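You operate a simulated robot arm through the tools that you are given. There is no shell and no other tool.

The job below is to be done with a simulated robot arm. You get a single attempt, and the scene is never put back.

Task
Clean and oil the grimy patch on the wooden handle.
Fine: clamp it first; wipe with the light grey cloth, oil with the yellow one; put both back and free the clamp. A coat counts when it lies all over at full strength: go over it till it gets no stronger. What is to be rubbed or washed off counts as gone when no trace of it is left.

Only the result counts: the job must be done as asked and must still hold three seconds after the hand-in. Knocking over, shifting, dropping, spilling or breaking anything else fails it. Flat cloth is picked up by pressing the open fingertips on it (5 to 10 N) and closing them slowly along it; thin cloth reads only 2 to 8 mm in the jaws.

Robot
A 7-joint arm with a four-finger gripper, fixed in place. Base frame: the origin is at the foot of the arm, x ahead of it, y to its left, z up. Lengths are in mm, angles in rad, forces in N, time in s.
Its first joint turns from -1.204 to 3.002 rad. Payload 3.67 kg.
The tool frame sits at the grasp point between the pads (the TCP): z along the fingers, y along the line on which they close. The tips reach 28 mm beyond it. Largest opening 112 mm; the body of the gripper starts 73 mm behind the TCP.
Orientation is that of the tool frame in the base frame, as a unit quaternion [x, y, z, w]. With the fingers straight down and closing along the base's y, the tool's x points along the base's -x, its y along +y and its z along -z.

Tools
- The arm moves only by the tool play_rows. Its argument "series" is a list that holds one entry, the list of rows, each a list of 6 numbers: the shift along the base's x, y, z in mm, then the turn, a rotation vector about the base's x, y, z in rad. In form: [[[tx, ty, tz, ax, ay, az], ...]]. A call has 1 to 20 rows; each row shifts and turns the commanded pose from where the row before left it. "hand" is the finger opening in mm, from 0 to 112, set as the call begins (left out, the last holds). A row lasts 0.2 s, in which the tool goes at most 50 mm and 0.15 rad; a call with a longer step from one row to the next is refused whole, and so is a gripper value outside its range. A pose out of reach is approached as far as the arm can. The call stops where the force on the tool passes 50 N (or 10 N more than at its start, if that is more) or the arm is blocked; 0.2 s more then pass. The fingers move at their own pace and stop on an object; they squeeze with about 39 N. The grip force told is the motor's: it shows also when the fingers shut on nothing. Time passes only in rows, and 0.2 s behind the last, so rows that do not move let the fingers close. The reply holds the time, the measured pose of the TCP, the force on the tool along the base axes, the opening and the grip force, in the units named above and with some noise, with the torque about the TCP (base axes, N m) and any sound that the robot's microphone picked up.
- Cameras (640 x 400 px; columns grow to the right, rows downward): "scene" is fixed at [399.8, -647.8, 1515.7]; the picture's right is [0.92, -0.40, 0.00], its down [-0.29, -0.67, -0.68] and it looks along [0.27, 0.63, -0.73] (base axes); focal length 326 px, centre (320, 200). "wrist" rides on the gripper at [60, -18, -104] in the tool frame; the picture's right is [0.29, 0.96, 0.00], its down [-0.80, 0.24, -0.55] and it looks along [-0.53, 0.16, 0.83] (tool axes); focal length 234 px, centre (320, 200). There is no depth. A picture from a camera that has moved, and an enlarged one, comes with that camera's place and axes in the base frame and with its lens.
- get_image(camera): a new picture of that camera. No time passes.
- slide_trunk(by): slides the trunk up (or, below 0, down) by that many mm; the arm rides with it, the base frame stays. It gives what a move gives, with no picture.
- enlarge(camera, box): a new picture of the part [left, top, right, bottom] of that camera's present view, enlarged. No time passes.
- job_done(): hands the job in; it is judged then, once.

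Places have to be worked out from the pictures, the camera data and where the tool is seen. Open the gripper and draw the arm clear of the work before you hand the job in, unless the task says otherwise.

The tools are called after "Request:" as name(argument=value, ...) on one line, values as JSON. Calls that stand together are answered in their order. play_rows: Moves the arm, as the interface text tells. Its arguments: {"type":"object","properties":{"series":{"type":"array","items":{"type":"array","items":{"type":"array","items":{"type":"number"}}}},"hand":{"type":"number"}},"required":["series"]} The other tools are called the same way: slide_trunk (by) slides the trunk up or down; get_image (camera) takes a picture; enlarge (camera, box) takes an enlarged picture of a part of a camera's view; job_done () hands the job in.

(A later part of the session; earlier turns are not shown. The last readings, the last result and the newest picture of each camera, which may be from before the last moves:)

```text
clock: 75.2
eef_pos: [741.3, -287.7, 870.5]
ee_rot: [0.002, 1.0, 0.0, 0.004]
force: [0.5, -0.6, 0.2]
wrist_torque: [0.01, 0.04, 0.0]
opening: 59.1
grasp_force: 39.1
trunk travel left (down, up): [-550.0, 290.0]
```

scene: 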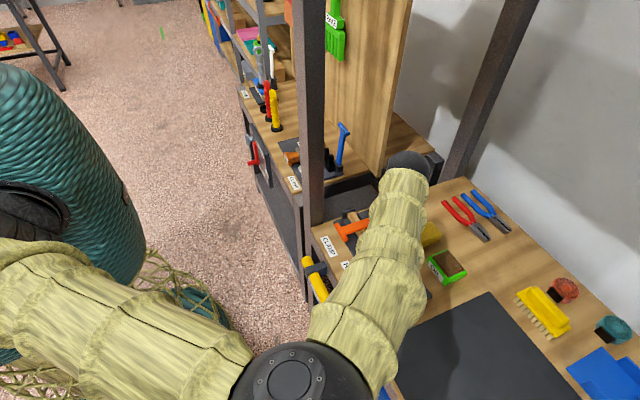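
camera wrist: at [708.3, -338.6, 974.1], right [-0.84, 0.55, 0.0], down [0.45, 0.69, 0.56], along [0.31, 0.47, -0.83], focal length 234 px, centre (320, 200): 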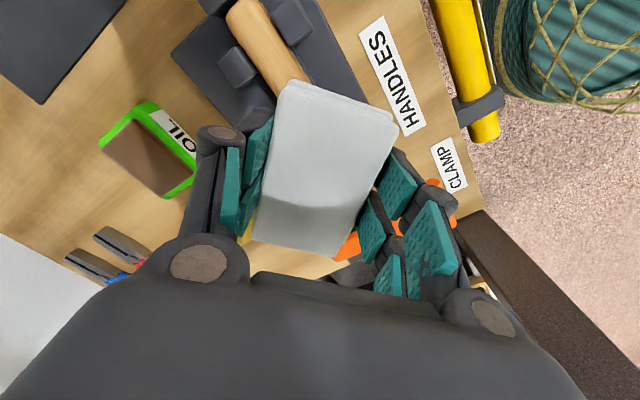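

Request:
play_rows(series=[[[0, 0, 0, 0, 0, -0.143], [0, 0, 0, 0, 0, -0.143], [0, 0, 0, 0, 0, -0.143], [0, 0, 0, 0, 0, -0.143], [0, 0, 0, 0, 0, -0.143], [0, 0, 0, 0, 0, -0.143], [0, 0, 0, 0, 0, -0.143], [0, 0, 0, 0, 0, -0.143], [0, 0, 0, 0, 0, -0.143], [0, 0, 0, 0, 0, -0.143], [0, 0, 0, 0, 0, -0.143]]])

Request:
get_image(camera="wrist")

Request:
get_image(camera="scene")

```text
clock: 77.6
eef_pos: [740.7, -285.8, 870.0]
ee_rot: [0.71, 0.705, -0.002, 0.003]
force: [-0.5, 0.2, -0.1]
wrist_torque: [0.03, 0.01, 0.0]
opening: 59.3
grasp_force: 39.4
trunk travel left (down, up): [-550.0, 290.0]
```

```text
taken
camera wrist: at [724.1, -224.4, 973.6], right [0.96, 0.28, 0.0], down [0.23, -0.79, 0.56], along [0.16, -0.54, -0.83], focal length 234 px, centre (320, 200)
```

wrist: 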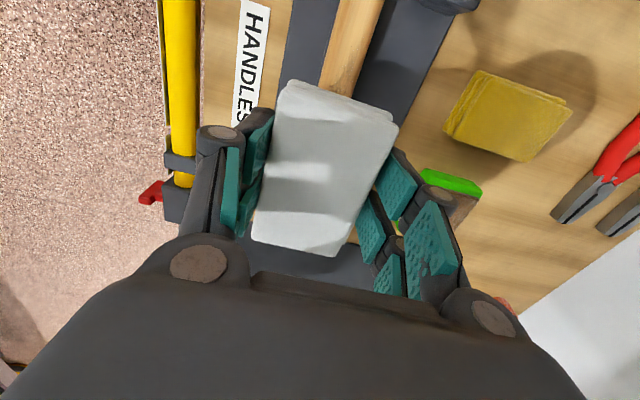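

```text
taken
```

scene: 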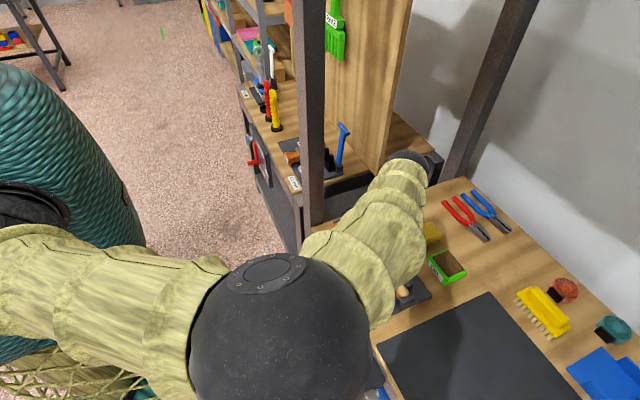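

Now at -90°: fingers straddle the handle in x. From several views the handle axis is x≈747, and the patch spans y≈-330…-242 centred ≈(747,-283). I move to (747,-283) and lower slowly until contact.

Request:
play_rows(series=[[[6, 0, -20, 0, 0, 0], [0, 2, -20, 0, 0, 0], [0, 0, -15, 0, 0, 0], [0, 0, -8, 0, 0, 0]]])

Request:
get_image(camera="wrist")

Request:
enlarge(camera="scene", box=[320, 220, 480, 320])

```text
clock: 78.6
eef_pos: [748.1, -283.8, 807.8]
ee_rot: [0.709, 0.705, -0.002, 0.003]
force: [-0.2, 0.2, -0.9]
wrist_torque: [0.0, -0.04, -0.01]
opening: 59.1
grasp_force: 39.2
trunk travel left (down, up): [-550.0, 290.0]
```

```text
taken
camera wrist: at [731.0, -221.1, 910.7], right [0.96, 0.28, 0.0], down [0.24, -0.79, 0.56], along [0.16, -0.54, -0.83], focal length 234 px, centre (320, 200)
```

wrist: 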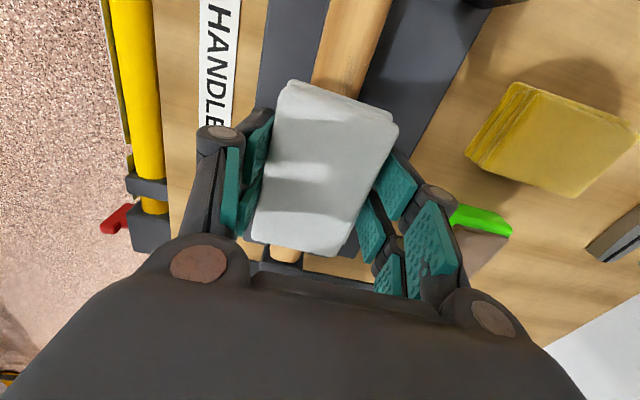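

```text
4.00 times, centred on (400, 270) of scene
camera zoom: at [399.8, -647.8, 1515.7], right [0.92, -0.4, 0.0], down [-0.29, -0.67, -0.68], along [0.27, 0.63, -0.73], focal length 1302 px, centre (0, -80)
```

zoom: 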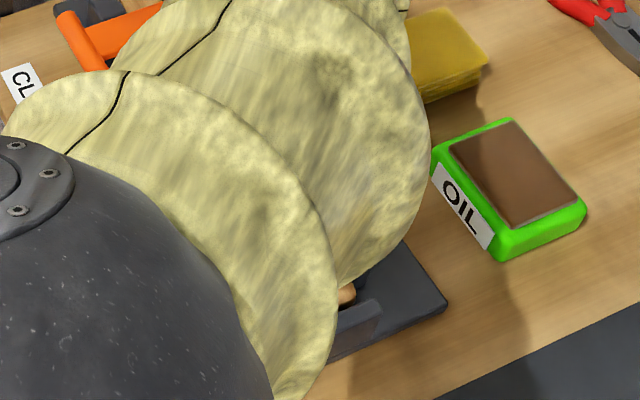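

Alignment is good (handle line passes x≈746.6 here). Lowering in small steps to contact.

Request:
play_rows(series=[[[-1, 0, -4, 0, 0, 0], [0, 0, -4, 0, 0, 0], [0, 0, -2, 0, 0, 0]]])

Request:
play_rows(series=[[[0, 0, -2, 0, 0, 0], [0, 0, -1, 0, 0, 0]]])

Request:
play_rows(series=[[[0, 0, -1.5, 0, 0, 0], [0, 0, -1, 0, 0, 0]]])

```text
clock: 79.4
eef_pos: [747.0, -282.8, 801.3]
ee_rot: [0.708, 0.706, 0.001, 0.005]
force: [3.2, -2.6, 43.8]
wrist_torque: [0.0, -0.09, -0.02]
opening: 59.8
grasp_force: 39.1
trunk travel left (down, up): [-550.0, 290.0]
```

```text
clock: 80.0
eef_pos: [746.1, -284.2, 796.4]
ee_rot: [0.709, 0.705, -0.001, 0.005]
force: [4.2, -0.2, 38.2]
wrist_torque: [0.0, -0.07, 0.06]
opening: 59.2
grasp_force: 39.0
trunk travel left (down, up): [-550.0, 290.0]
```

```text
clock: 80.6
eef_pos: [745.2, -283.7, 793.7]
ee_rot: [0.708, 0.706, -0.001, 0.005]
force: [6.7, 2.0, 42.9]
wrist_torque: [0.05, -0.28, 0.02]
opening: 59.7
grasp_force: 38.6
trunk travel left (down, up): [-550.0, 290.0]
```

Contact came earlier than expected (≈802) and the cloth slid a few mm up in the grip at ~40 N. Easing off to ~10–15 N now.

Request:
play_rows(series=[[[0, 0, 2, 0, 0, 0], [0, 0, 0, 0, 0, 0]]])

Request:
get_image(camera="wrist")

```text
clock: 81.2
eef_pos: [745.0, -283.4, 794.1]
ee_rot: [0.708, 0.706, -0.002, 0.004]
force: [4.2, 4.1, 26.5]
wrist_torque: [0.08, -0.27, 0.01]
opening: 59.3
grasp_force: 39.4
trunk travel left (down, up): [-550.0, 290.0]
```

```text
taken
camera wrist: at [728.1, -221.2, 898.0], right [0.96, 0.28, 0.0], down [0.24, -0.79, 0.56], along [0.16, -0.54, -0.83], focal length 234 px, centre (320, 200)
```

wrist: 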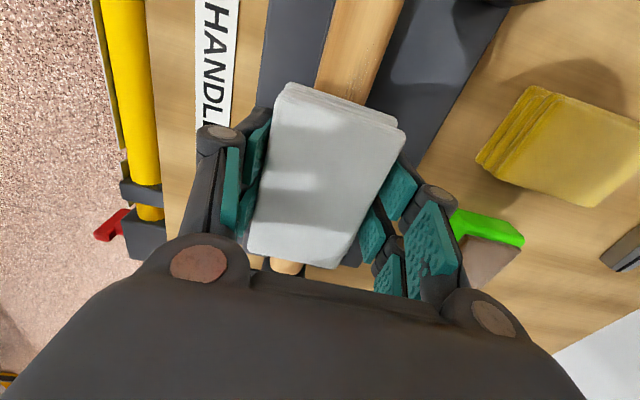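

Request:
play_rows(series=[[[0, 0, 1, 0, 0, 0], [0, 0, 0, 0, 0, 0]]])

Request:
play_rows(series=[[[0, 4, 0, 0, 0, 0], [0, 6, 0, 0, 0, 0], [0, 6, 0, 0, 0, 0], [0, -6, 0, 0, 0, 0], [0, -8, 0, 0, 0, 0], [0, -8, 0, 0, 0, 0], [0, 8, 0, 0, 0, 0], [0, 8, 0, 0, 0, 0]]])

```text
clock: 81.8
eef_pos: [746.2, -283.4, 794.5]
ee_rot: [0.708, 0.706, -0.003, 0.003]
force: [0.6, 5.7, 13.1]
wrist_torque: [0.18, -0.1, 0.06]
opening: 59.1
grasp_force: 39.2
trunk travel left (down, up): [-550.0, 290.0]
```

```text
clock: 83.6
eef_pos: [745.2, -274.1, 794.4]
ee_rot: [0.709, 0.705, -0.003, 0.004]
force: [-0.2, -5.0, 13.2]
wrist_torque: [-0.16, -0.09, 0.02]
opening: 59.3
grasp_force: 39.1
trunk travel left (down, up): [-550.0, 290.0]
```

Good: 13 N normal, ~5 N drag. I'll lift and step aside to inspect the patch.

Request:
play_rows(series=[[[0, 0, 10, 0, 0, 0], [0, 0, 30, 0, 0, 0], [-30, -15, 15, 0, 0, 0], [-40, -15, 0, 0, 0, 0], [-40, -20, 0, 0, 0, 0], [-20, -6, 0, 0, 0, 0]]])

Request:
get_image(camera="wrist")

Request:
enlarge(camera="scene", box=[320, 220, 480, 320])

```text
clock: 85.0
eef_pos: [619.3, -327.3, 851.1]
ee_rot: [0.708, 0.706, -0.002, 0.003]
force: [-0.3, -0.8, -1.3]
wrist_torque: [0.0, 0.03, 0.0]
opening: 59.1
grasp_force: 39.5
trunk travel left (down, up): [-550.0, 290.0]
```

```text
taken
camera wrist: at [600.9, -265.7, 954.2], right [0.96, 0.28, 0.0], down [0.24, -0.79, 0.56], along [0.16, -0.54, -0.83], focal length 234 px, centre (320, 200)
```

wrist: 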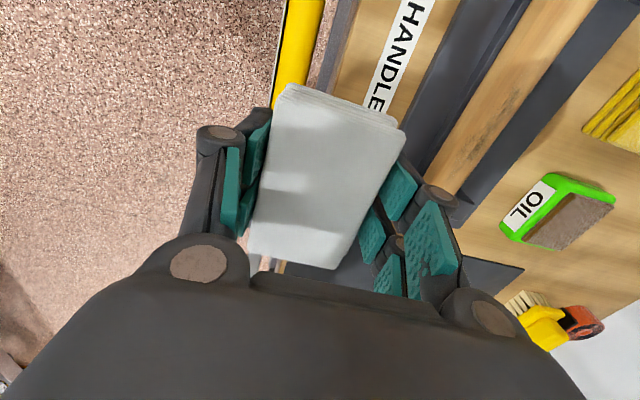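

```text
4.00 times, centred on (400, 270) of scene
camera zoom: at [399.8, -647.8, 1515.7], right [0.92, -0.4, 0.0], down [-0.29, -0.67, -0.68], along [0.27, 0.63, -0.73], focal length 1302 px, centre (0, -80)
```

zoom: 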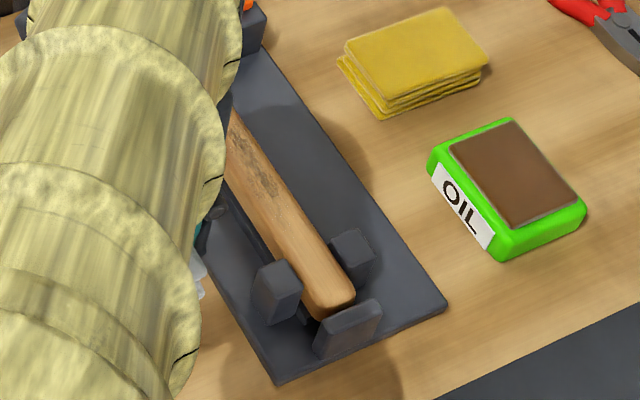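

Request:
enlarge(camera="wrist", box=[400, 30, 600, 210])

Request:
enlarge(camera="scene", box=[365, 240, 425, 300])

```text
2.22 times, centred on (500, 120) of wrist
camera zoom: at [600.9, -265.7, 954.2], right [0.96, 0.28, 0.0], down [0.24, -0.79, 0.56], along [0.16, -0.54, -0.83], focal length 520 px, centre (-80, 378)
```

zoom: 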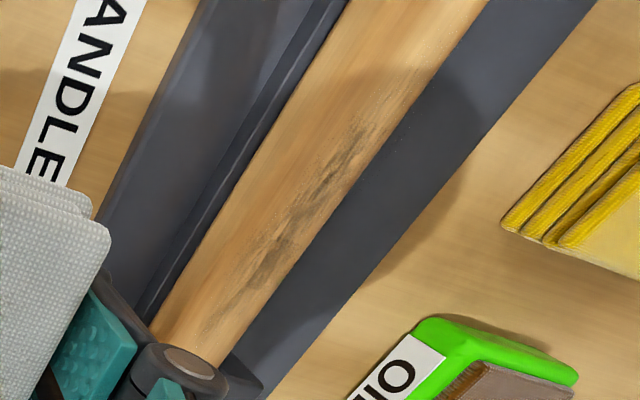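

```text
6.67 times, centred on (395, 270) of scene
camera zoom: at [399.8, -647.8, 1515.7], right [0.92, -0.4, 0.0], down [-0.29, -0.67, -0.68], along [0.27, 0.63, -0.73], focal length 2170 px, centre (-180, -267)
```

zoom: 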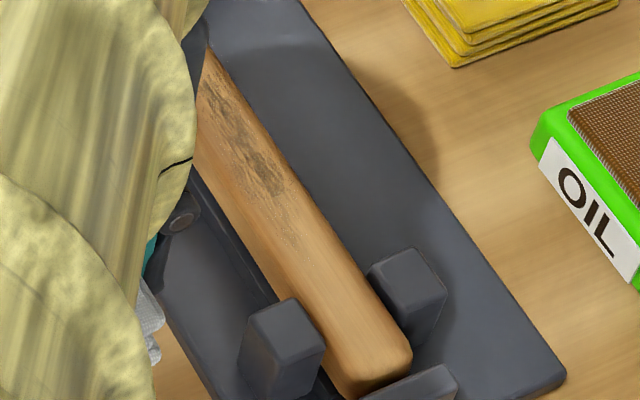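

The grime has faded and lies about ±40° around the top of the handle. More strokes are needed; going back to the handle.

Request:
play_rows(series=[[[20, 6, 0, 0, 0, 0], [40, 20, 0, 0, 0, 0], [40, 10, 0, 0, 0, 0], [27, 8, -15, 0, 0, 0], [0, 0, -25, 0, 0, 0], [0, 0, -12, 0, 0, 0]]])

Request:
play_rows(series=[[[0, 0, -2, 0, 0, 0], [0, 0, 0, 0, 0, 0]]])

```text
clock: 86.4
eef_pos: [744.0, -284.0, 796.6]
ee_rot: [0.709, 0.706, -0.002, 0.003]
force: [-0.2, -0.7, -0.2]
wrist_torque: [0.03, -0.01, 0.0]
opening: 59.3
grasp_force: 38.9
trunk travel left (down, up): [-550.0, 290.0]
```

```text
clock: 87.0
eef_pos: [744.9, -285.9, 794.6]
ee_rot: [0.708, 0.706, -0.003, 0.004]
force: [0.4, -0.8, -1.0]
wrist_torque: [-0.02, -0.01, 0.01]
opening: 59.3
grasp_force: 39.3
trunk travel left (down, up): [-550.0, 290.0]
```

Request:
play_rows(series=[[[0, 0, -1, 0, 0, 0], [0, 0, 0, 0, 0, 0]]])

Request:
play_rows(series=[[[0, 0, -0.7, 0, 0, 0], [0, 0, 0, 0, 0, 0]]])

```text
clock: 87.6
eef_pos: [742.8, -284.9, 793.6]
ee_rot: [0.709, 0.706, -0.001, 0.002]
force: [0.8, 0.8, -0.2]
wrist_torque: [-0.01, 0.0, 0.0]
opening: 59.2
grasp_force: 39.1
trunk travel left (down, up): [-550.0, 290.0]
```

```text
clock: 88.2
eef_pos: [743.3, -285.1, 795.3]
ee_rot: [0.709, 0.706, -0.002, 0.003]
force: [-0.9, 0.7, 2.2]
wrist_torque: [0.03, -0.04, 0.02]
opening: 59.2
grasp_force: 39.0
trunk travel left (down, up): [-550.0, 290.0]
```

Request:
play_rows(series=[[[1, 0, -1, 0, 0, 0], [0, 0, 0, 0, 0, 0]]])

Request:
play_rows(series=[[[0, 0, -0.6, 0, 0, 0], [0, 0, 0, 0, 0, 0]]])

```text
clock: 88.8
eef_pos: [743.4, -285.2, 794.3]
ee_rot: [0.709, 0.705, -0.003, 0.004]
force: [-5.1, -1.6, 14.4]
wrist_torque: [-0.04, 0.08, -0.04]
opening: 59.4
grasp_force: 38.8
trunk travel left (down, up): [-550.0, 290.0]
```

```text
clock: 89.4
eef_pos: [743.9, -284.4, 794.2]
ee_rot: [0.709, 0.705, -0.002, 0.004]
force: [-4.6, -4.4, 21.0]
wrist_torque: [-0.08, 0.07, -0.02]
opening: 59.3
grasp_force: 39.0
trunk travel left (down, up): [-550.0, 290.0]
```

21 N. Twenty rows of back-and-forth strokes between y≈-293 and -271.

Request:
play_rows(series=[[[0, 7, 0, 0, 0, 0], [0, 7, 0, 0, 0, 0], [0, -7, 0, 0, 0, 0], [0, -7, 0, 0, 0, 0], [0, -8, 0, 0, 0, 0], [0, 8, 0, 0, 0, 0], [0, 7, 0, 0, 0, 0], [0, 7, 0, 0, 0, 0], [0, -7, 0, 0, 0, 0], [0, -7, 0, 0, 0, 0], [0, -8, 0, 0, 0, 0], [0, 8, 0, 0, 0, 0], [0, 7, 0, 0, 0, 0], [0, 7, 0, 0, 0, 0], [0, -7, 0, 0, 0, 0], [0, -7, 0, 0, 0, 0], [0, -8, 0, 0, 0, 0], [0, 8, 0, 0, 0, 0], [0, 7, 0, 0, 0, 0], [0, -7, 0, 0, 0, 0]]])

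Request:
get_image(camera="wrist")

```text
clock: 93.6
eef_pos: [745.1, -284.2, 794.2]
ee_rot: [0.707, 0.707, -0.001, 0.003]
force: [-2.6, 11.2, 19.5]
wrist_torque: [-0.08, 0.02, -0.06]
opening: 59.4
grasp_force: 39.0
trunk travel left (down, up): [-550.0, 290.0]
```

```text
taken
camera wrist: at [727.1, -221.8, 897.5], right [0.96, 0.29, 0.0], down [0.24, -0.79, 0.56], along [0.16, -0.54, -0.83], focal length 234 px, centre (320, 200)
```

wrist: 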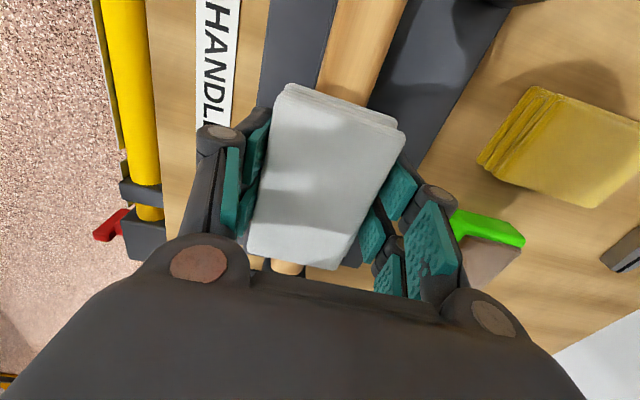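

Now wiping the flanks: tilt about y by +0.3 rad, rotating around the handle axis (radius ≈34), first slightly lifted.

Request:
play_rows(series=[[[0, 0, 3, 0, 0, 0], [5.1, 0, -0.4, 0, 0.15, 0], [5.0, 0, -1.1, 0, 0.15, 0], [0, 0, 0, 0, 0, 0]]])

Request:
play_rows(series=[[[-0.3, 0, -1, 0, 0, 0], [0, 0, 0, 0, 0, 0]]])

```text
clock: 94.6
eef_pos: [754.2, -286.4, 794.9]
ee_rot: [0.701, 0.698, -0.107, -0.102]
force: [0.5, -11.1, 28.3]
wrist_torque: [-0.19, -0.2, -0.07]
opening: 58.9
grasp_force: 38.9
trunk travel left (down, up): [-550.0, 290.0]
```

```text
clock: 95.2
eef_pos: [754.0, -285.3, 794.9]
ee_rot: [0.7, 0.698, -0.108, -0.101]
force: [3.6, -6.4, 34.9]
wrist_torque: [-0.25, -0.28, -0.05]
opening: 59.0
grasp_force: 38.8
trunk travel left (down, up): [-550.0, 290.0]
```

Request:
play_rows(series=[[[0.5, 0, 1.3, 0, 0, 0], [0, 0, 0, 0, 0, 0]]])

Request:
get_image(camera="wrist")

```text
clock: 95.8
eef_pos: [755.5, -284.7, 795.2]
ee_rot: [0.7, 0.699, -0.108, -0.102]
force: [5.3, 1.3, 25.9]
wrist_torque: [0.04, -0.29, 0.01]
opening: 59.3
grasp_force: 39.2
trunk travel left (down, up): [-550.0, 290.0]
```

```text
taken
camera wrist: at [768.1, -223.0, 899.5], right [0.92, 0.29, -0.28], down [0.39, -0.79, 0.47], along [-0.09, -0.54, -0.84], focal length 234 px, centre (320, 200)
```

wrist: 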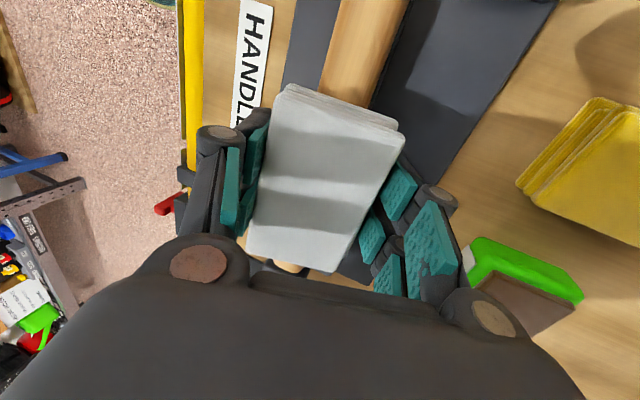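

Tilt is as intended, 26 N. Stroking on the +x flank.

Request:
play_rows(series=[[[0, 7, 0.3, 0, 0, 0], [0, 7, 0, 0, 0, 0], [0, -7, 0, 0, 0, 0], [0, -7, 0, 0, 0, 0], [0, -8, 0, 0, 0, 0], [0, 8, 0, 0, 0, 0], [0, 7, 0, 0, 0, 0], [0, 7, 0, 0, 0, 0], [0, -7, 0, 0, 0, 0], [0, -7, 0, 0, 0, 0], [0, -8, 0, 0, 0, 0], [0, 8, 0, 0, 0, 0], [0, 7, 0, 0, 0, 0], [0, 7, 0, 0, 0, 0], [0, -7, 0, 0, 0, 0], [0, -7, 0, 0, 0, 0], [0, -8, 0, 0, 0, 0], [0, 8, 0, 0, 0, 0]]])

```text
clock: 99.6
eef_pos: [753.4, -285.6, 796.7]
ee_rot: [0.701, 0.698, -0.108, -0.103]
force: [0.3, -0.7, -0.8]
wrist_torque: [-0.04, 0.0, -0.03]
opening: 59.0
grasp_force: 39.1
trunk travel left (down, up): [-550.0, 290.0]
```

Contact was lost by the end; checking the cloth in the grip.

Request:
get_image(camera="wrist")

Request:
play_rows(series=[[[0, 0, -1.2, 0, 0, 0], [0, 0, 0, 0, 0, 0]]])

```text
taken
camera wrist: at [767.5, -223.5, 900.1], right [0.92, 0.28, -0.28], down [0.39, -0.79, 0.47], along [-0.09, -0.54, -0.84], focal length 234 px, centre (320, 200)
```

wrist: 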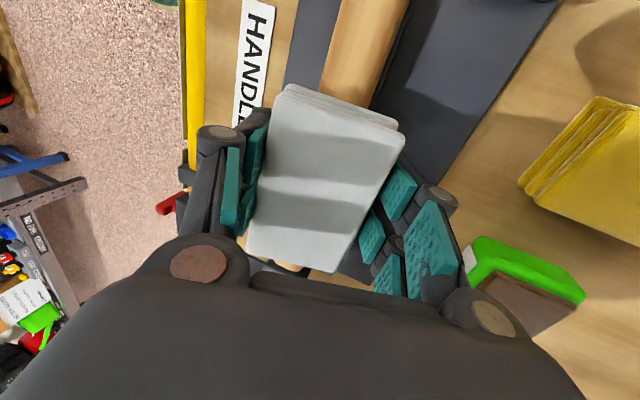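

```text
clock: 100.2
eef_pos: [753.1, -286.5, 794.9]
ee_rot: [0.701, 0.698, -0.108, -0.101]
force: [-0.3, -2.2, 11.5]
wrist_torque: [-0.07, -0.06, -0.04]
opening: 59.1
grasp_force: 38.7
trunk travel left (down, up): [-550.0, 290.0]
```

Cloth unchanged, 11.5 N now. A bit more press and stroke again.

Request:
play_rows(series=[[[0, 7, -0.6, 0, 0, 0], [0, 7, 0, 0, 0, 0], [0, -7, 0, 0, 0, 0], [0, -7, 0, 0, 0, 0], [0, -8, 0, 0, 0, 0], [0, 8, 0, 0, 0, 0], [0, 7, 0, 0, 0, 0], [0, 7, 0, 0, 0, 0], [0, -7, 0, 0, 0, 0], [0, -7, 0, 0, 0, 0], [0, -8, 0, 0, 0, 0], [0, 8, 0, 0, 0, 0], [0, 7, 0, 0, 0, 0], [0, 7, 0, 0, 0, 0], [0, -7, 0, 0, 0, 0], [0, -7, 0, 0, 0, 0], [0, -8, 0, 0, 0, 0], [0, 8, 0, 0, 0, 0]]])

```text
clock: 104.0
eef_pos: [755.3, -288.3, 794.1]
ee_rot: [0.701, 0.698, -0.108, -0.103]
force: [4.3, -5.2, 13.8]
wrist_torque: [-0.14, -0.11, -0.04]
opening: 58.9
grasp_force: 39.0
trunk travel left (down, up): [-550.0, 290.0]
```

Now the -x flank: lift, tilt to -0.3 rad and lower onto it.

Request:
play_rows(series=[[[0, 0, 4, 0, 0, 0], [-5, 0, 0.5, 0, -0.15, 0], [-5, 0, 0.5, 0, -0.15, 0], [-5, 0, -0.5, 0, -0.15, 0], [-5, 0, -0.5, 0, -0.15, 0], [0, 2, 0, 0, 0, 0]]])

Request:
play_rows(series=[[[0, 0, -2, 0, 0, 0], [0, 0, 0, 0, 0, 0]]])

Request:
get_image(camera="wrist")

```text
clock: 105.4
eef_pos: [736.7, -283.2, 795.7]
ee_rot: [0.701, 0.697, 0.104, 0.109]
force: [-0.2, -0.3, -1.4]
wrist_torque: [0.02, 0.0, -0.01]
opening: 58.8
grasp_force: 38.9
trunk travel left (down, up): [-550.0, 290.0]
```

```text
clock: 106.0
eef_pos: [733.9, -283.6, 796.1]
ee_rot: [0.701, 0.697, 0.104, 0.109]
force: [-0.3, -2.0, 9.2]
wrist_torque: [0.09, 0.07, 0.07]
opening: 58.9
grasp_force: 39.1
trunk travel left (down, up): [-550.0, 290.0]
```

```text
taken
camera wrist: at [687.4, -222.4, 889.6], right [0.92, 0.28, 0.28], down [0.06, -0.79, 0.6], along [0.4, -0.54, -0.74], focal length 234 px, centre (320, 200)
```

wrist: 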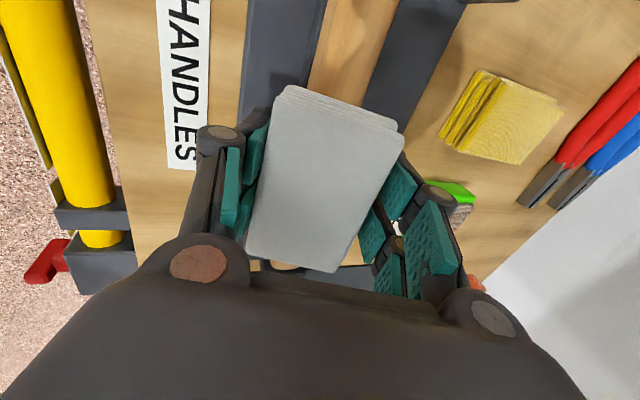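

9 N on the -x flank; slightly more press and stroking.

Request:
play_rows(series=[[[0, 7, -0.8, 0, 0, 0], [0, 7, 0, 0, 0, 0], [0, -7, 0, 0, 0, 0], [0, -7, 0, 0, 0, 0], [0, -8, 0, 0, 0, 0], [0, 8, 0, 0, 0, 0], [0, 7, 0, 0, 0, 0], [0, 7, 0, 0, 0, 0], [0, -7, 0, 0, 0, 0], [0, -7, 0, 0, 0, 0], [0, -8, 0, 0, 0, 0], [0, 8, 0, 0, 0, 0], [0, 7, 0, 0, 0, 0], [0, 7, 0, 0, 0, 0], [0, -7, 0, 0, 0, 0], [0, -7, 0, 0, 0, 0], [0, -8, 0, 0, 0, 0], [0, 8, 0, 0, 0, 0]]])

Request:
play_rows(series=[[[0, 0, 10, 0, 0, 0], [3, 0, 25, 0, 0.15, 0], [2, 0, 20, 0, 0.15, 0], [-35, -10, 0, 0, 0, 0], [-45, -15, 0, 0, 0, 0], [-40, -18, 0, 0, 0, 0]]])

Request:
get_image(camera="wrist")

Request:
enlarge(camera="scene", box=[365, 230, 425, 300])

```text
clock: 109.8
eef_pos: [736.2, -284.2, 794.9]
ee_rot: [0.701, 0.697, 0.104, 0.109]
force: [-6.0, -7.6, 14.5]
wrist_torque: [-0.12, 0.2, 0.01]
opening: 59.2
grasp_force: 38.7
trunk travel left (down, up): [-550.0, 290.0]
```

```text
clock: 111.2
eef_pos: [616.2, -324.0, 852.0]
ee_rot: [0.708, 0.706, -0.001, 0.004]
force: [0.2, -0.3, 0.0]
wrist_torque: [0.02, -0.03, 0.02]
opening: 59.0
grasp_force: 38.8
trunk travel left (down, up): [-550.0, 290.0]
```

```text
taken
camera wrist: at [599.1, -263.3, 955.2], right [0.96, 0.29, 0.0], down [0.24, -0.79, 0.56], along [0.16, -0.54, -0.83], focal length 234 px, centre (320, 200)
```

wrist: 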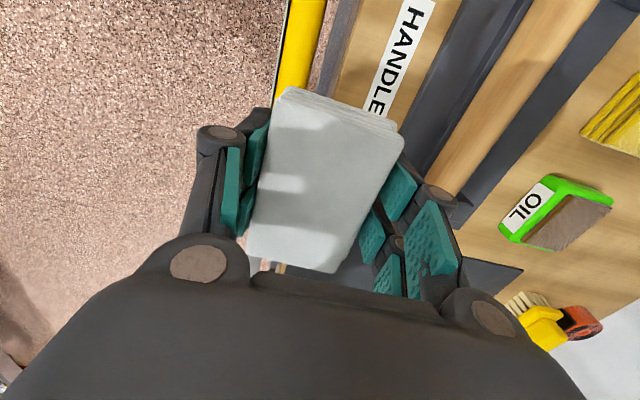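

```text
5.71 times, centred on (395, 265) of scene
camera zoom: at [399.8, -647.8, 1515.7], right [0.92, -0.4, 0.0], down [-0.29, -0.67, -0.68], along [0.27, 0.63, -0.73], focal length 1860 px, centre (-109, -171)
```

zoom: 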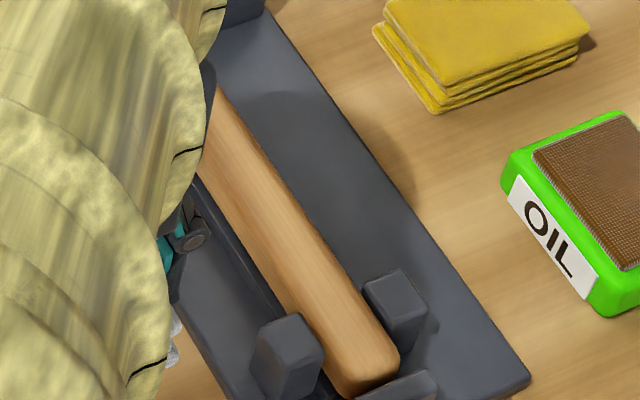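

Patch looks gone from here; enlarging the wrist view closely to check for traces.

Request:
enlarge(camera="wrist", box=[420, 20, 580, 200])

Request:
enlarge(camera="wrist", box=[460, 60, 540, 140])

Request:
enlarge(camera="wrist", box=[420, 110, 500, 200])

Request:
enlarge(camera="wrist", box=[500, 0, 600, 100])

```text
2.22 times, centred on (500, 110) of wrist
camera zoom: at [599.1, -263.3, 955.2], right [0.96, 0.29, 0.0], down [0.24, -0.79, 0.56], along [0.16, -0.54, -0.83], focal length 520 px, centre (-80, 400)
```

zoom: 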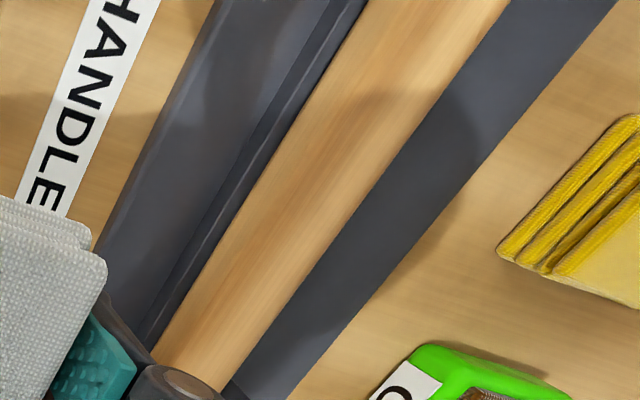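

```text
5.00 times, centred on (500, 100) of wrist
camera zoom: at [599.1, -263.3, 955.2], right [0.96, 0.29, 0.0], down [0.24, -0.79, 0.56], along [0.16, -0.54, -0.83], focal length 1171 px, centre (-580, 700)
```

zoom: 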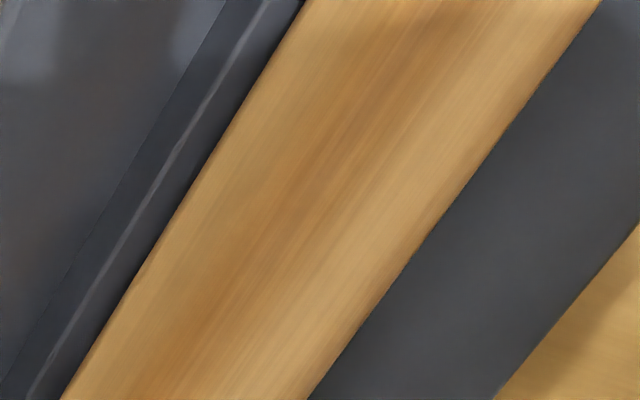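

```text
4.44 times, centred on (460, 155) of wrist
camera zoom: at [599.1, -263.3, 955.2], right [0.96, 0.29, 0.0], down [0.24, -0.79, 0.56], along [0.16, -0.54, -0.83], focal length 1041 px, centre (-302, 400)
```

zoom: 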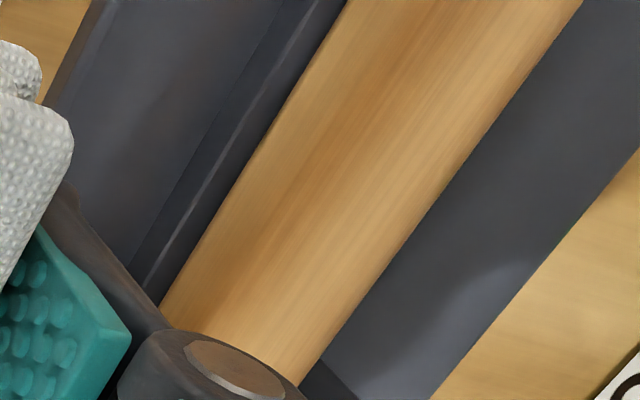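

```text
4.00 times, centred on (550, 50) of wrist
camera zoom: at [599.1, -263.3, 955.2], right [0.96, 0.29, 0.0], down [0.24, -0.79, 0.56], along [0.16, -0.54, -0.83], focal length 937 px, centre (-600, 800)
```

zoom: 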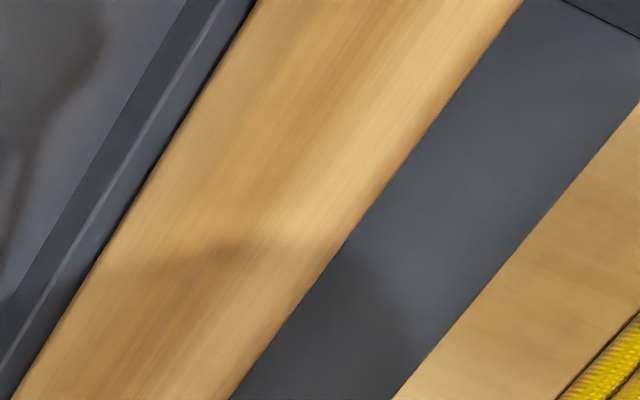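

No trace seen from this side. I'll carry the cloth over to the far side at height and check the +x flank too.

Request:
play_rows(series=[[[20, 0, 25, 0, 0, 0], [45, 0, 0, 0, 0, 0], [45, 0, 0, 0, 0, 0], [45, 0, 0, 0, 0, 0], [45, 0, 0, 0, 0, 0], [34, -6, 0, 0, 0, 0]]])

Request:
get_image(camera="wrist")

Request:
enlarge(camera="wrist", box=[120, 0, 280, 110])

```text
clock: 112.6
eef_pos: [852.9, -335.6, 872.5]
ee_rot: [0.708, 0.706, -0.002, 0.002]
force: [0.8, 0.8, -1.5]
wrist_torque: [0.01, 0.02, 0.04]
opening: 59.1
grasp_force: 39.1
trunk travel left (down, up): [-550.0, 290.0]
```

```text
taken
camera wrist: at [835.7, -273.6, 976.0], right [0.96, 0.28, 0.0], down [0.24, -0.79, 0.56], along [0.16, -0.54, -0.83], focal length 234 px, centre (320, 200)
```

wrist: 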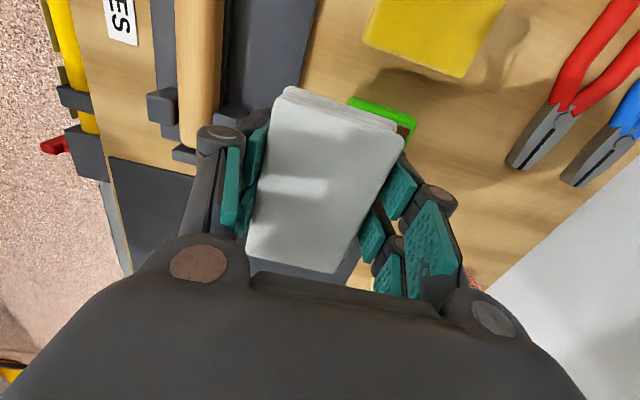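

```text
3.64 times, centred on (200, 55) of wrist
camera zoom: at [835.7, -273.6, 976.0], right [0.96, 0.28, 0.0], down [0.24, -0.79, 0.56], along [0.16, -0.54, -0.83], focal length 852 px, centre (756, 727)
```

zoom: 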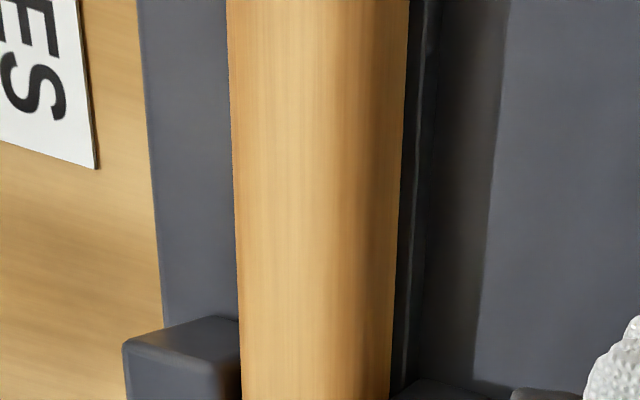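

Clean here. Shifting +y to see the remaining stretch of the patch.

Request:
play_rows(series=[[[0, 40, 0, 0, 0, 0], [0, 30, 0, 0, 0, 0]]])

Request:
enlarge(camera="wrist", box=[110, 0, 290, 120])

```text
clock: 113.2
eef_pos: [854.4, -262.0, 872.5]
ee_rot: [0.709, 0.705, -0.002, 0.003]
force: [0.8, 0.9, -1.0]
wrist_torque: [-0.02, 0.0, -0.02]
opening: 58.8
grasp_force: 39.1
trunk travel left (down, up): [-550.0, 290.0]
```

```text
3.33 times, centred on (200, 60) of wrist
camera zoom: at [837.0, -202.2, 976.2], right [0.96, 0.28, 0.0], down [0.23, -0.79, 0.56], along [0.16, -0.54, -0.83], focal length 781 px, centre (720, 667)
```

zoom: 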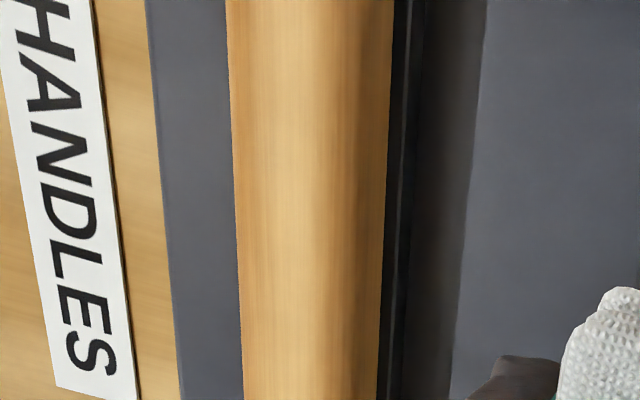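

Looks clean everywhere. As insurance against faint residue I'll do one more short round of strokes (top and both flanks) before oiling.

Request:
play_rows(series=[[[-40, -8, 0, 0, 0, 0], [-40, -8, -10, 0, 0, 0], [-29, -6, -20, 0, 0, 0], [0, 0, -30, 0, 0, 0], [0, 0, -15, 0, 0, 0]]])

Request:
play_rows(series=[[[0, 0, -2, 0, 0, 0], [0, 0, 0, 0, 0, 0]]])

Request:
play_rows(series=[[[0, 0, -1, 0, 0, 0], [0, 0, 0, 0, 0, 0]]])

```text
clock: 114.4
eef_pos: [745.3, -283.7, 799.5]
ee_rot: [0.709, 0.705, -0.002, 0.003]
force: [-0.1, -0.3, -0.8]
wrist_torque: [0.04, 0.02, 0.02]
opening: 59.1
grasp_force: 38.9
trunk travel left (down, up): [-550.0, 290.0]
```

```text
clock: 115.0
eef_pos: [744.6, -283.8, 797.4]
ee_rot: [0.708, 0.706, -0.001, 0.003]
force: [-0.4, 0.2, -0.6]
wrist_torque: [-0.01, 0.02, 0.0]
opening: 59.0
grasp_force: 39.2
trunk travel left (down, up): [-550.0, 290.0]
```

```text
clock: 115.6
eef_pos: [744.8, -284.7, 796.0]
ee_rot: [0.709, 0.706, -0.002, 0.003]
force: [0.5, 0.1, -0.5]
wrist_torque: [0.01, -0.03, -0.05]
opening: 58.7
grasp_force: 39.6
trunk travel left (down, up): [-550.0, 290.0]
```

Request:
play_rows(series=[[[0, 0, -1.5, 0, 0, 0], [0, 0, 0, 0, 0, 0]]])

Request:
play_rows(series=[[[0, 0, -1, 0, 0, 0], [0, 0, 0, 0, 0, 0]]])

```text
clock: 116.2
eef_pos: [744.8, -287.2, 794.5]
ee_rot: [0.708, 0.706, -0.002, 0.003]
force: [0.3, 0.5, -0.1]
wrist_torque: [0.02, -0.05, -0.02]
opening: 58.9
grasp_force: 39.1
trunk travel left (down, up): [-550.0, 290.0]
```

```text
clock: 116.8
eef_pos: [745.1, -285.0, 793.2]
ee_rot: [0.708, 0.706, -0.002, 0.003]
force: [-0.5, 0.0, -1.0]
wrist_torque: [-0.01, -0.05, -0.02]
opening: 58.8
grasp_force: 38.8
trunk travel left (down, up): [-550.0, 290.0]
```

Request:
play_rows(series=[[[0, 0, -1, 0, 0, 0], [0, 0, 0, 0, 0, 0]]])

Request:
play_rows(series=[[[0, 0, -0.7, 0, 0, 0], [0, 0, 0, 0, 0, 0]]])

```text
clock: 117.4
eef_pos: [744.4, -285.0, 793.6]
ee_rot: [0.708, 0.706, -0.002, 0.003]
force: [-0.3, 0.1, 2.3]
wrist_torque: [0.15, 0.07, 0.01]
opening: 58.9
grasp_force: 39.1
trunk travel left (down, up): [-550.0, 290.0]
```

```text
clock: 118.0
eef_pos: [744.3, -285.7, 792.3]
ee_rot: [0.708, 0.706, -0.001, 0.004]
force: [1.1, 0.5, 7.5]
wrist_torque: [0.22, 0.1, -0.02]
opening: 59.1
grasp_force: 39.1
trunk travel left (down, up): [-550.0, 290.0]
```

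Request:
play_rows(series=[[[0, 0, -1, 0, 0, 0], [0, 7, 0, 0, 0, 0], [0, 7, 0, 0, 0, 0], [0, -7, 0, 0, 0, 0], [0, -7, 0, 0, 0, 0], [0, -8, 0, 0, 0, 0], [0, 8, 0, 0, 0, 0], [0, 7, 0, 0, 0, 0], [0, 7, 0, 0, 0, 0], [0, -7, 0, 0, 0, 0], [0, -7, 0, 0, 0, 0], [0, -8, 0, 0, 0, 0], [0, 8, 0, 0, 0, 0], [0, 7, 0, 0, 0, 0], [0, 7, 0, 0, 0, 0], [0, -7, 0, 0, 0, 0], [0, -7, 0, 0, 0, 0]]])

Request:
play_rows(series=[[[0, 0, 2.5, 0, 0, 0], [4.5, 0, -0.4, 0, 0.14, 0], [4.5, 0, -0.8, 0, 0.14, 0], [0, 0, -1.3, 0, 0, 0], [0, 0, 0, 0, 0, 0]]])

```text
clock: 121.6
eef_pos: [744.4, -283.7, 793.1]
ee_rot: [0.709, 0.705, -0.003, 0.003]
force: [-1.5, 4.3, 10.8]
wrist_torque: [0.17, 0.16, 0.01]
opening: 58.9
grasp_force: 38.8
trunk travel left (down, up): [-550.0, 290.0]
```

```text
clock: 122.8
eef_pos: [754.8, -285.2, 794.1]
ee_rot: [0.701, 0.7, -0.1, -0.093]
force: [5.9, -4.4, 30.8]
wrist_torque: [-0.34, -0.34, -0.01]
opening: 58.8
grasp_force: 38.7
trunk travel left (down, up): [-550.0, 290.0]
```

Request:
play_rows(series=[[[0, 0, 0.8, 0, 0, 0], [0, 7, 0, 0, 0, 0], [0, 7, 0, 0, 0, 0], [0, -7, 0, 0, 0, 0], [0, -7, 0, 0, 0, 0], [0, -8, 0, 0, 0, 0], [0, 8, 0, 0, 0, 0], [0, 7, 0, 0, 0, 0], [0, 7, 0, 0, 0, 0], [0, -7, 0, 0, 0, 0], [0, -7, 0, 0, 0, 0], [0, -8, 0, 0, 0, 0], [0, 8, 0, 0, 0, 0]]])

Request:
play_rows(series=[[[0, 0, 3.5, 0, 0, 0], [-5, 0, 0.5, 0, -0.14, 0], [-5, 0, 0.5, 0, -0.14, 0], [-5, 0, -0.5, 0, -0.14, 0], [-5, 0, -0.5, 0, -0.14, 0], [0, 0, -2.5, 0, 0, 0], [0, 0, 0, 0, 0, 0]]])

```text
clock: 125.6
eef_pos: [753.2, -285.1, 792.1]
ee_rot: [0.702, 0.699, -0.103, -0.095]
force: [2.1, -1.5, 5.4]
wrist_torque: [-0.11, -0.05, 0.01]
opening: 58.8
grasp_force: 39.0
trunk travel left (down, up): [-550.0, 290.0]
```

```text
clock: 127.2
eef_pos: [733.6, -287.0, 791.8]
ee_rot: [0.702, 0.698, 0.098, 0.102]
force: [0.4, 0.1, -0.3]
wrist_torque: [0.01, 0.0, 0.01]
opening: 58.8
grasp_force: 39.2
trunk travel left (down, up): [-550.0, 290.0]
```

Request:
play_rows(series=[[[0, 0, -1.5, 0, 0, 0], [0, 0, 0, 0, 0, 0]]])

Request:
play_rows(series=[[[0, 0, -1, 0, 0, 0], [0, 0, 0, 0, 0, 0]]])

Request:
get_image(camera="wrist")

```text
clock: 127.8
eef_pos: [734.0, -285.4, 791.2]
ee_rot: [0.702, 0.698, 0.097, 0.101]
force: [-0.8, 0.5, 1.6]
wrist_torque: [0.1, 0.03, 0.02]
opening: 58.9
grasp_force: 39.3
trunk travel left (down, up): [-550.0, 290.0]
```

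```text
clock: 128.4
eef_pos: [734.7, -285.5, 791.8]
ee_rot: [0.702, 0.698, 0.097, 0.102]
force: [-3.7, 0.7, 6.1]
wrist_torque: [0.09, 0.1, 0.03]
opening: 58.9
grasp_force: 38.5
trunk travel left (down, up): [-550.0, 290.0]
```

```text
taken
camera wrist: at [688.5, -223.8, 885.6], right [0.92, 0.28, 0.27], down [0.07, -0.79, 0.6], along [0.38, -0.54, -0.75], focal length 234 px, centre (320, 200)
```

wrist: 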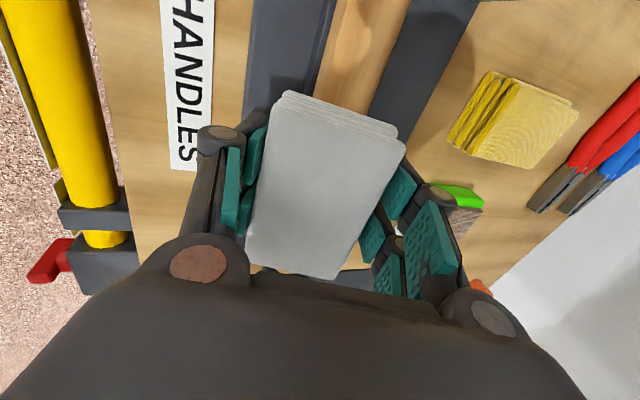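

Request:
play_rows(series=[[[0, 0, -0.8, 0, 0, 0], [0, 7, 0, 0, 0, 0], [0, 7, 0, 0, 0, 0], [0, -7, 0, 0, 0, 0], [0, -7, 0, 0, 0, 0], [0, -8, 0, 0, 0, 0], [0, 8, 0, 0, 0, 0], [0, 7, 0, 0, 0, 0], [0, 7, 0, 0, 0, 0], [0, -7, 0, 0, 0, 0], [0, -7, 0, 0, 0, 0], [0, -8, 0, 0, 0, 0], [0, 8, 0, 0, 0, 0]]])

Request:
play_rows(series=[[[0, 0, 10, 0, 0, 0], [3, 0, 25, 0, 0.14, 0], [2, 0, 30, 0, 0.14, 0], [0, 0, 25, 0, 0, 0]]])

Request:
get_image(camera="wrist")

```text
clock: 131.2
eef_pos: [732.2, -284.6, 790.6]
ee_rot: [0.702, 0.698, 0.097, 0.102]
force: [-4.9, -6.4, 15.0]
wrist_torque: [-0.05, 0.14, 0.0]
opening: 58.7
grasp_force: 38.5
trunk travel left (down, up): [-550.0, 290.0]
```

```text
clock: 132.2
eef_pos: [738.1, -283.6, 880.4]
ee_rot: [0.709, 0.706, -0.003, 0.003]
force: [0.0, 0.2, -0.4]
wrist_torque: [0.05, -0.02, 0.0]
opening: 58.9
grasp_force: 39.5
trunk travel left (down, up): [-550.0, 290.0]
```

```text
taken
camera wrist: at [721.3, -223.3, 984.2], right [0.96, 0.28, 0.0], down [0.24, -0.79, 0.56], along [0.16, -0.54, -0.83], focal length 234 px, centre (320, 200)
```

wrist: 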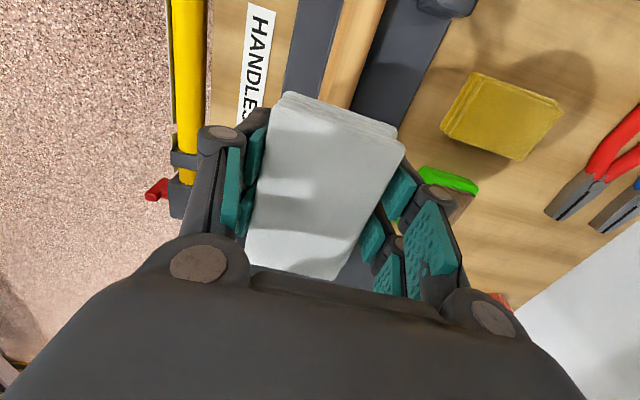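

Wiping done. Turning the tool back by +90° and then carrying the grey cloth back to its spot.

Request:
play_rows(series=[[[0, 0, 0, 0, 0, 0.143], [0, 0, 0, 0, 0, 0.143], [0, 0, 0, 0, 0, 0.143], [0, 0, 0, 0, 0, 0.143], [0, 0, 0, 0, 0, 0.143], [0, 0, 0, 0, 0, 0.143], [0, 0, 0, 0, 0, 0.143], [0, 0, 0, 0, 0, 0.143], [0, 0, 0, 0, 0, 0.143], [0, 0, 0, 0, 0, 0.143], [0, 0, 0, 0, 0, 0.143]]])

Request:
play_rows(series=[[[30, 30, 0, 0, 0, 0], [35, 33, 0, 0, 0, 0], [35, 33, 0, 0, 0, 0], [35, 33, 0, 0, 0, 0], [35, 33, 0, 0, 0, 0]]])

Request:
get_image(camera="wrist")

```text
clock: 134.6
eef_pos: [738.8, -286.3, 880.0]
ee_rot: [0.0, 1.0, 0.0, 0.003]
force: [0.3, 0.7, -1.0]
wrist_torque: [0.03, -0.01, -0.02]
opening: 58.9
grasp_force: 38.9
trunk travel left (down, up): [-550.0, 290.0]
```

```text
clock: 135.8
eef_pos: [905.4, -126.4, 876.5]
ee_rot: [0.002, 1.0, 0.0, 0.004]
force: [-0.2, 0.1, -0.6]
wrist_torque: [-0.01, -0.02, 0.01]
opening: 58.7
grasp_force: 39.4
trunk travel left (down, up): [-550.0, 290.0]
```

```text
taken
camera wrist: at [845.5, -142.7, 980.1], right [-0.29, 0.96, 0.0], down [0.79, 0.24, 0.56], along [0.54, 0.16, -0.83], focal length 234 px, centre (320, 200)
```

wrist: 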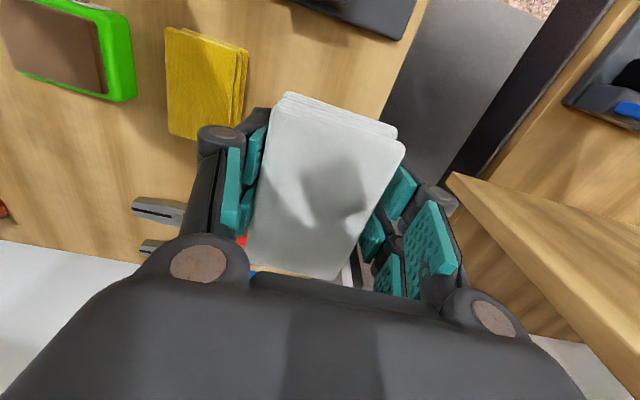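

Above the spot. Shifting to (908,-121) and lowering.

Request:
play_rows(series=[[[2.5, 4, -40, 0, 0, 0], [0, 0, -40, 0, 0, 0], [0, 0, -20, 0, 0, 0], [0, 0, -10, 0, 0, 0], [0, 0, -5, 0, 0, 0]]])

Request:
play_rows(series=[[[0, 0, -2, 0, 0, 0], [0, 0, -1, 0, 0, 0], [0, 0, 0, 0, 0, 0]]])

```text
clock: 137.0
eef_pos: [910.2, -119.3, 764.4]
ee_rot: [0.001, 1.0, 0.001, 0.005]
force: [0.4, -0.3, -0.7]
wrist_torque: [0.02, 0.02, 0.02]
opening: 58.7
grasp_force: 39.5
trunk travel left (down, up): [-550.0, 290.0]
```

```text
clock: 137.8
eef_pos: [910.5, -119.4, 761.9]
ee_rot: [0.0, 1.0, 0.001, 0.003]
force: [-0.1, 0.0, -0.1]
wrist_torque: [-0.03, -0.03, 0.02]
opening: 58.6
grasp_force: 39.2
trunk travel left (down, up): [-550.0, 290.0]
```

Request:
play_rows(series=[[[-1.5, -1.5, -2, 0, 0, 0], [0, 0, -2, 0, 0, 0], [0, 0, 0, 0, 0, 0]]])

Request:
play_rows(series=[[[0, 0, -1.5, 0, 0, 0], [0, 0, -1.5, 0, 0, 0], [0, 0, 0, 0, 0, 0]]])

Request:
play_rows(series=[[[0, 0, -1.5, 0, 0, 0], [0, 0, 0, 0, 0, 0]]])

Request:
play_rows(series=[[[0, 0, -1.5, 0, 0, 0], [0, 0, 0, 0, 0, 0]]])

```text
clock: 138.6
eef_pos: [908.4, -119.8, 757.1]
ee_rot: [0.001, 1.0, 0.001, 0.003]
force: [-0.3, 0.6, -1.0]
wrist_torque: [0.01, -0.04, 0.0]
opening: 58.8
grasp_force: 39.3
trunk travel left (down, up): [-550.0, 290.0]
```

```text
clock: 139.4
eef_pos: [909.1, -120.1, 753.8]
ee_rot: [0.001, 1.0, 0.0, 0.005]
force: [0.3, 0.6, -0.8]
wrist_torque: [0.0, 0.0, -0.01]
opening: 58.4
grasp_force: 38.5
trunk travel left (down, up): [-550.0, 290.0]
```

```text
clock: 140.0
eef_pos: [911.1, -120.0, 752.8]
ee_rot: [0.0, 1.0, 0.001, 0.006]
force: [-0.4, 0.0, -1.1]
wrist_torque: [-0.01, 0.04, -0.03]
opening: 58.4
grasp_force: 39.0
trunk travel left (down, up): [-550.0, 290.0]
```

```text
clock: 140.6
eef_pos: [910.4, -121.0, 750.9]
ee_rot: [0.001, 1.0, 0.001, 0.005]
force: [0.0, -0.6, -0.8]
wrist_torque: [0.02, 0.02, 0.04]
opening: 58.7
grasp_force: 39.0
trunk travel left (down, up): [-550.0, 290.0]
```

No contact yet, so there is room below; continuing.

Request:
play_rows(series=[[[0, 0, -1.5, 0, 0, 0], [0, 0, 0, 0, 0, 0]]])

Request:
play_rows(series=[[[0, 0, -1.5, 0, 0, 0], [0, 0, 0, 0, 0, 0]]])

Request:
play_rows(series=[[[0, 0, -1.5, 0, 0, 0], [0, 0, 0, 0, 0, 0]]])

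Request:
play_rows(series=[[[0, 0, -1.5, 0, 0, 0], [0, 0, 0, 0, 0, 0]]])

```text
clock: 141.2
eef_pos: [910.6, -121.1, 748.8]
ee_rot: [0.002, 1.0, 0.001, 0.004]
force: [0.5, 1.1, -0.9]
wrist_torque: [-0.01, -0.02, -0.01]
opening: 58.9
grasp_force: 39.1
trunk travel left (down, up): [-550.0, 290.0]
```

```text
clock: 141.8
eef_pos: [910.8, -120.4, 748.5]
ee_rot: [0.001, 1.0, 0.0, 0.004]
force: [-0.3, 0.0, -0.1]
wrist_torque: [0.01, 0.01, 0.02]
opening: 58.6
grasp_force: 39.2
trunk travel left (down, up): [-550.0, 290.0]
```

```text
clock: 142.4
eef_pos: [911.2, -120.5, 747.1]
ee_rot: [0.001, 1.0, 0.001, 0.004]
force: [-0.2, -0.6, -0.5]
wrist_torque: [-0.03, 0.01, 0.03]
opening: 58.6
grasp_force: 38.9
trunk travel left (down, up): [-550.0, 290.0]
```

```text
clock: 143.0
eef_pos: [908.9, -120.8, 746.2]
ee_rot: [0.001, 1.0, 0.001, 0.004]
force: [0.5, 0.1, 2.0]
wrist_torque: [-0.07, 0.02, 0.04]
opening: 58.4
grasp_force: 39.2
trunk travel left (down, up): [-550.0, 290.0]
```

Request:
play_rows(series=[[[0, 0, -1, 0, 0, 0], [0, 0, 0, 0, 0, 0]]])

Request:
get_image(camera="wrist")

```text
clock: 143.6
eef_pos: [909.2, -120.0, 746.2]
ee_rot: [0.002, 1.0, 0.001, 0.005]
force: [-0.8, -0.3, 8.9]
wrist_torque: [-0.41, 0.3, -0.02]
opening: 58.7
grasp_force: 38.7
trunk travel left (down, up): [-550.0, 290.0]
```

```text
taken
camera wrist: at [849.5, -137.3, 849.1], right [-0.29, 0.96, 0.0], down [0.79, 0.24, 0.56], along [0.54, 0.16, -0.83], focal length 234 px, centre (320, 200)
```

wrist: 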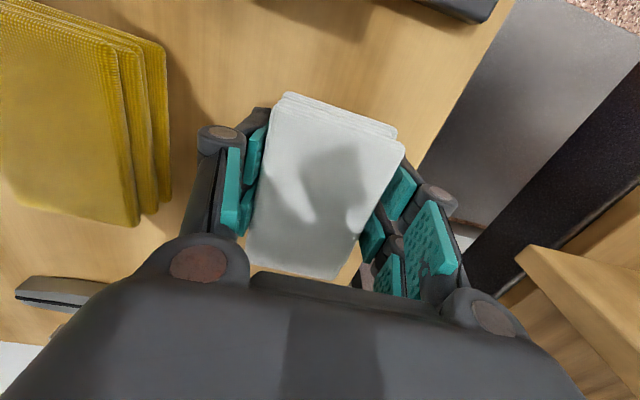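

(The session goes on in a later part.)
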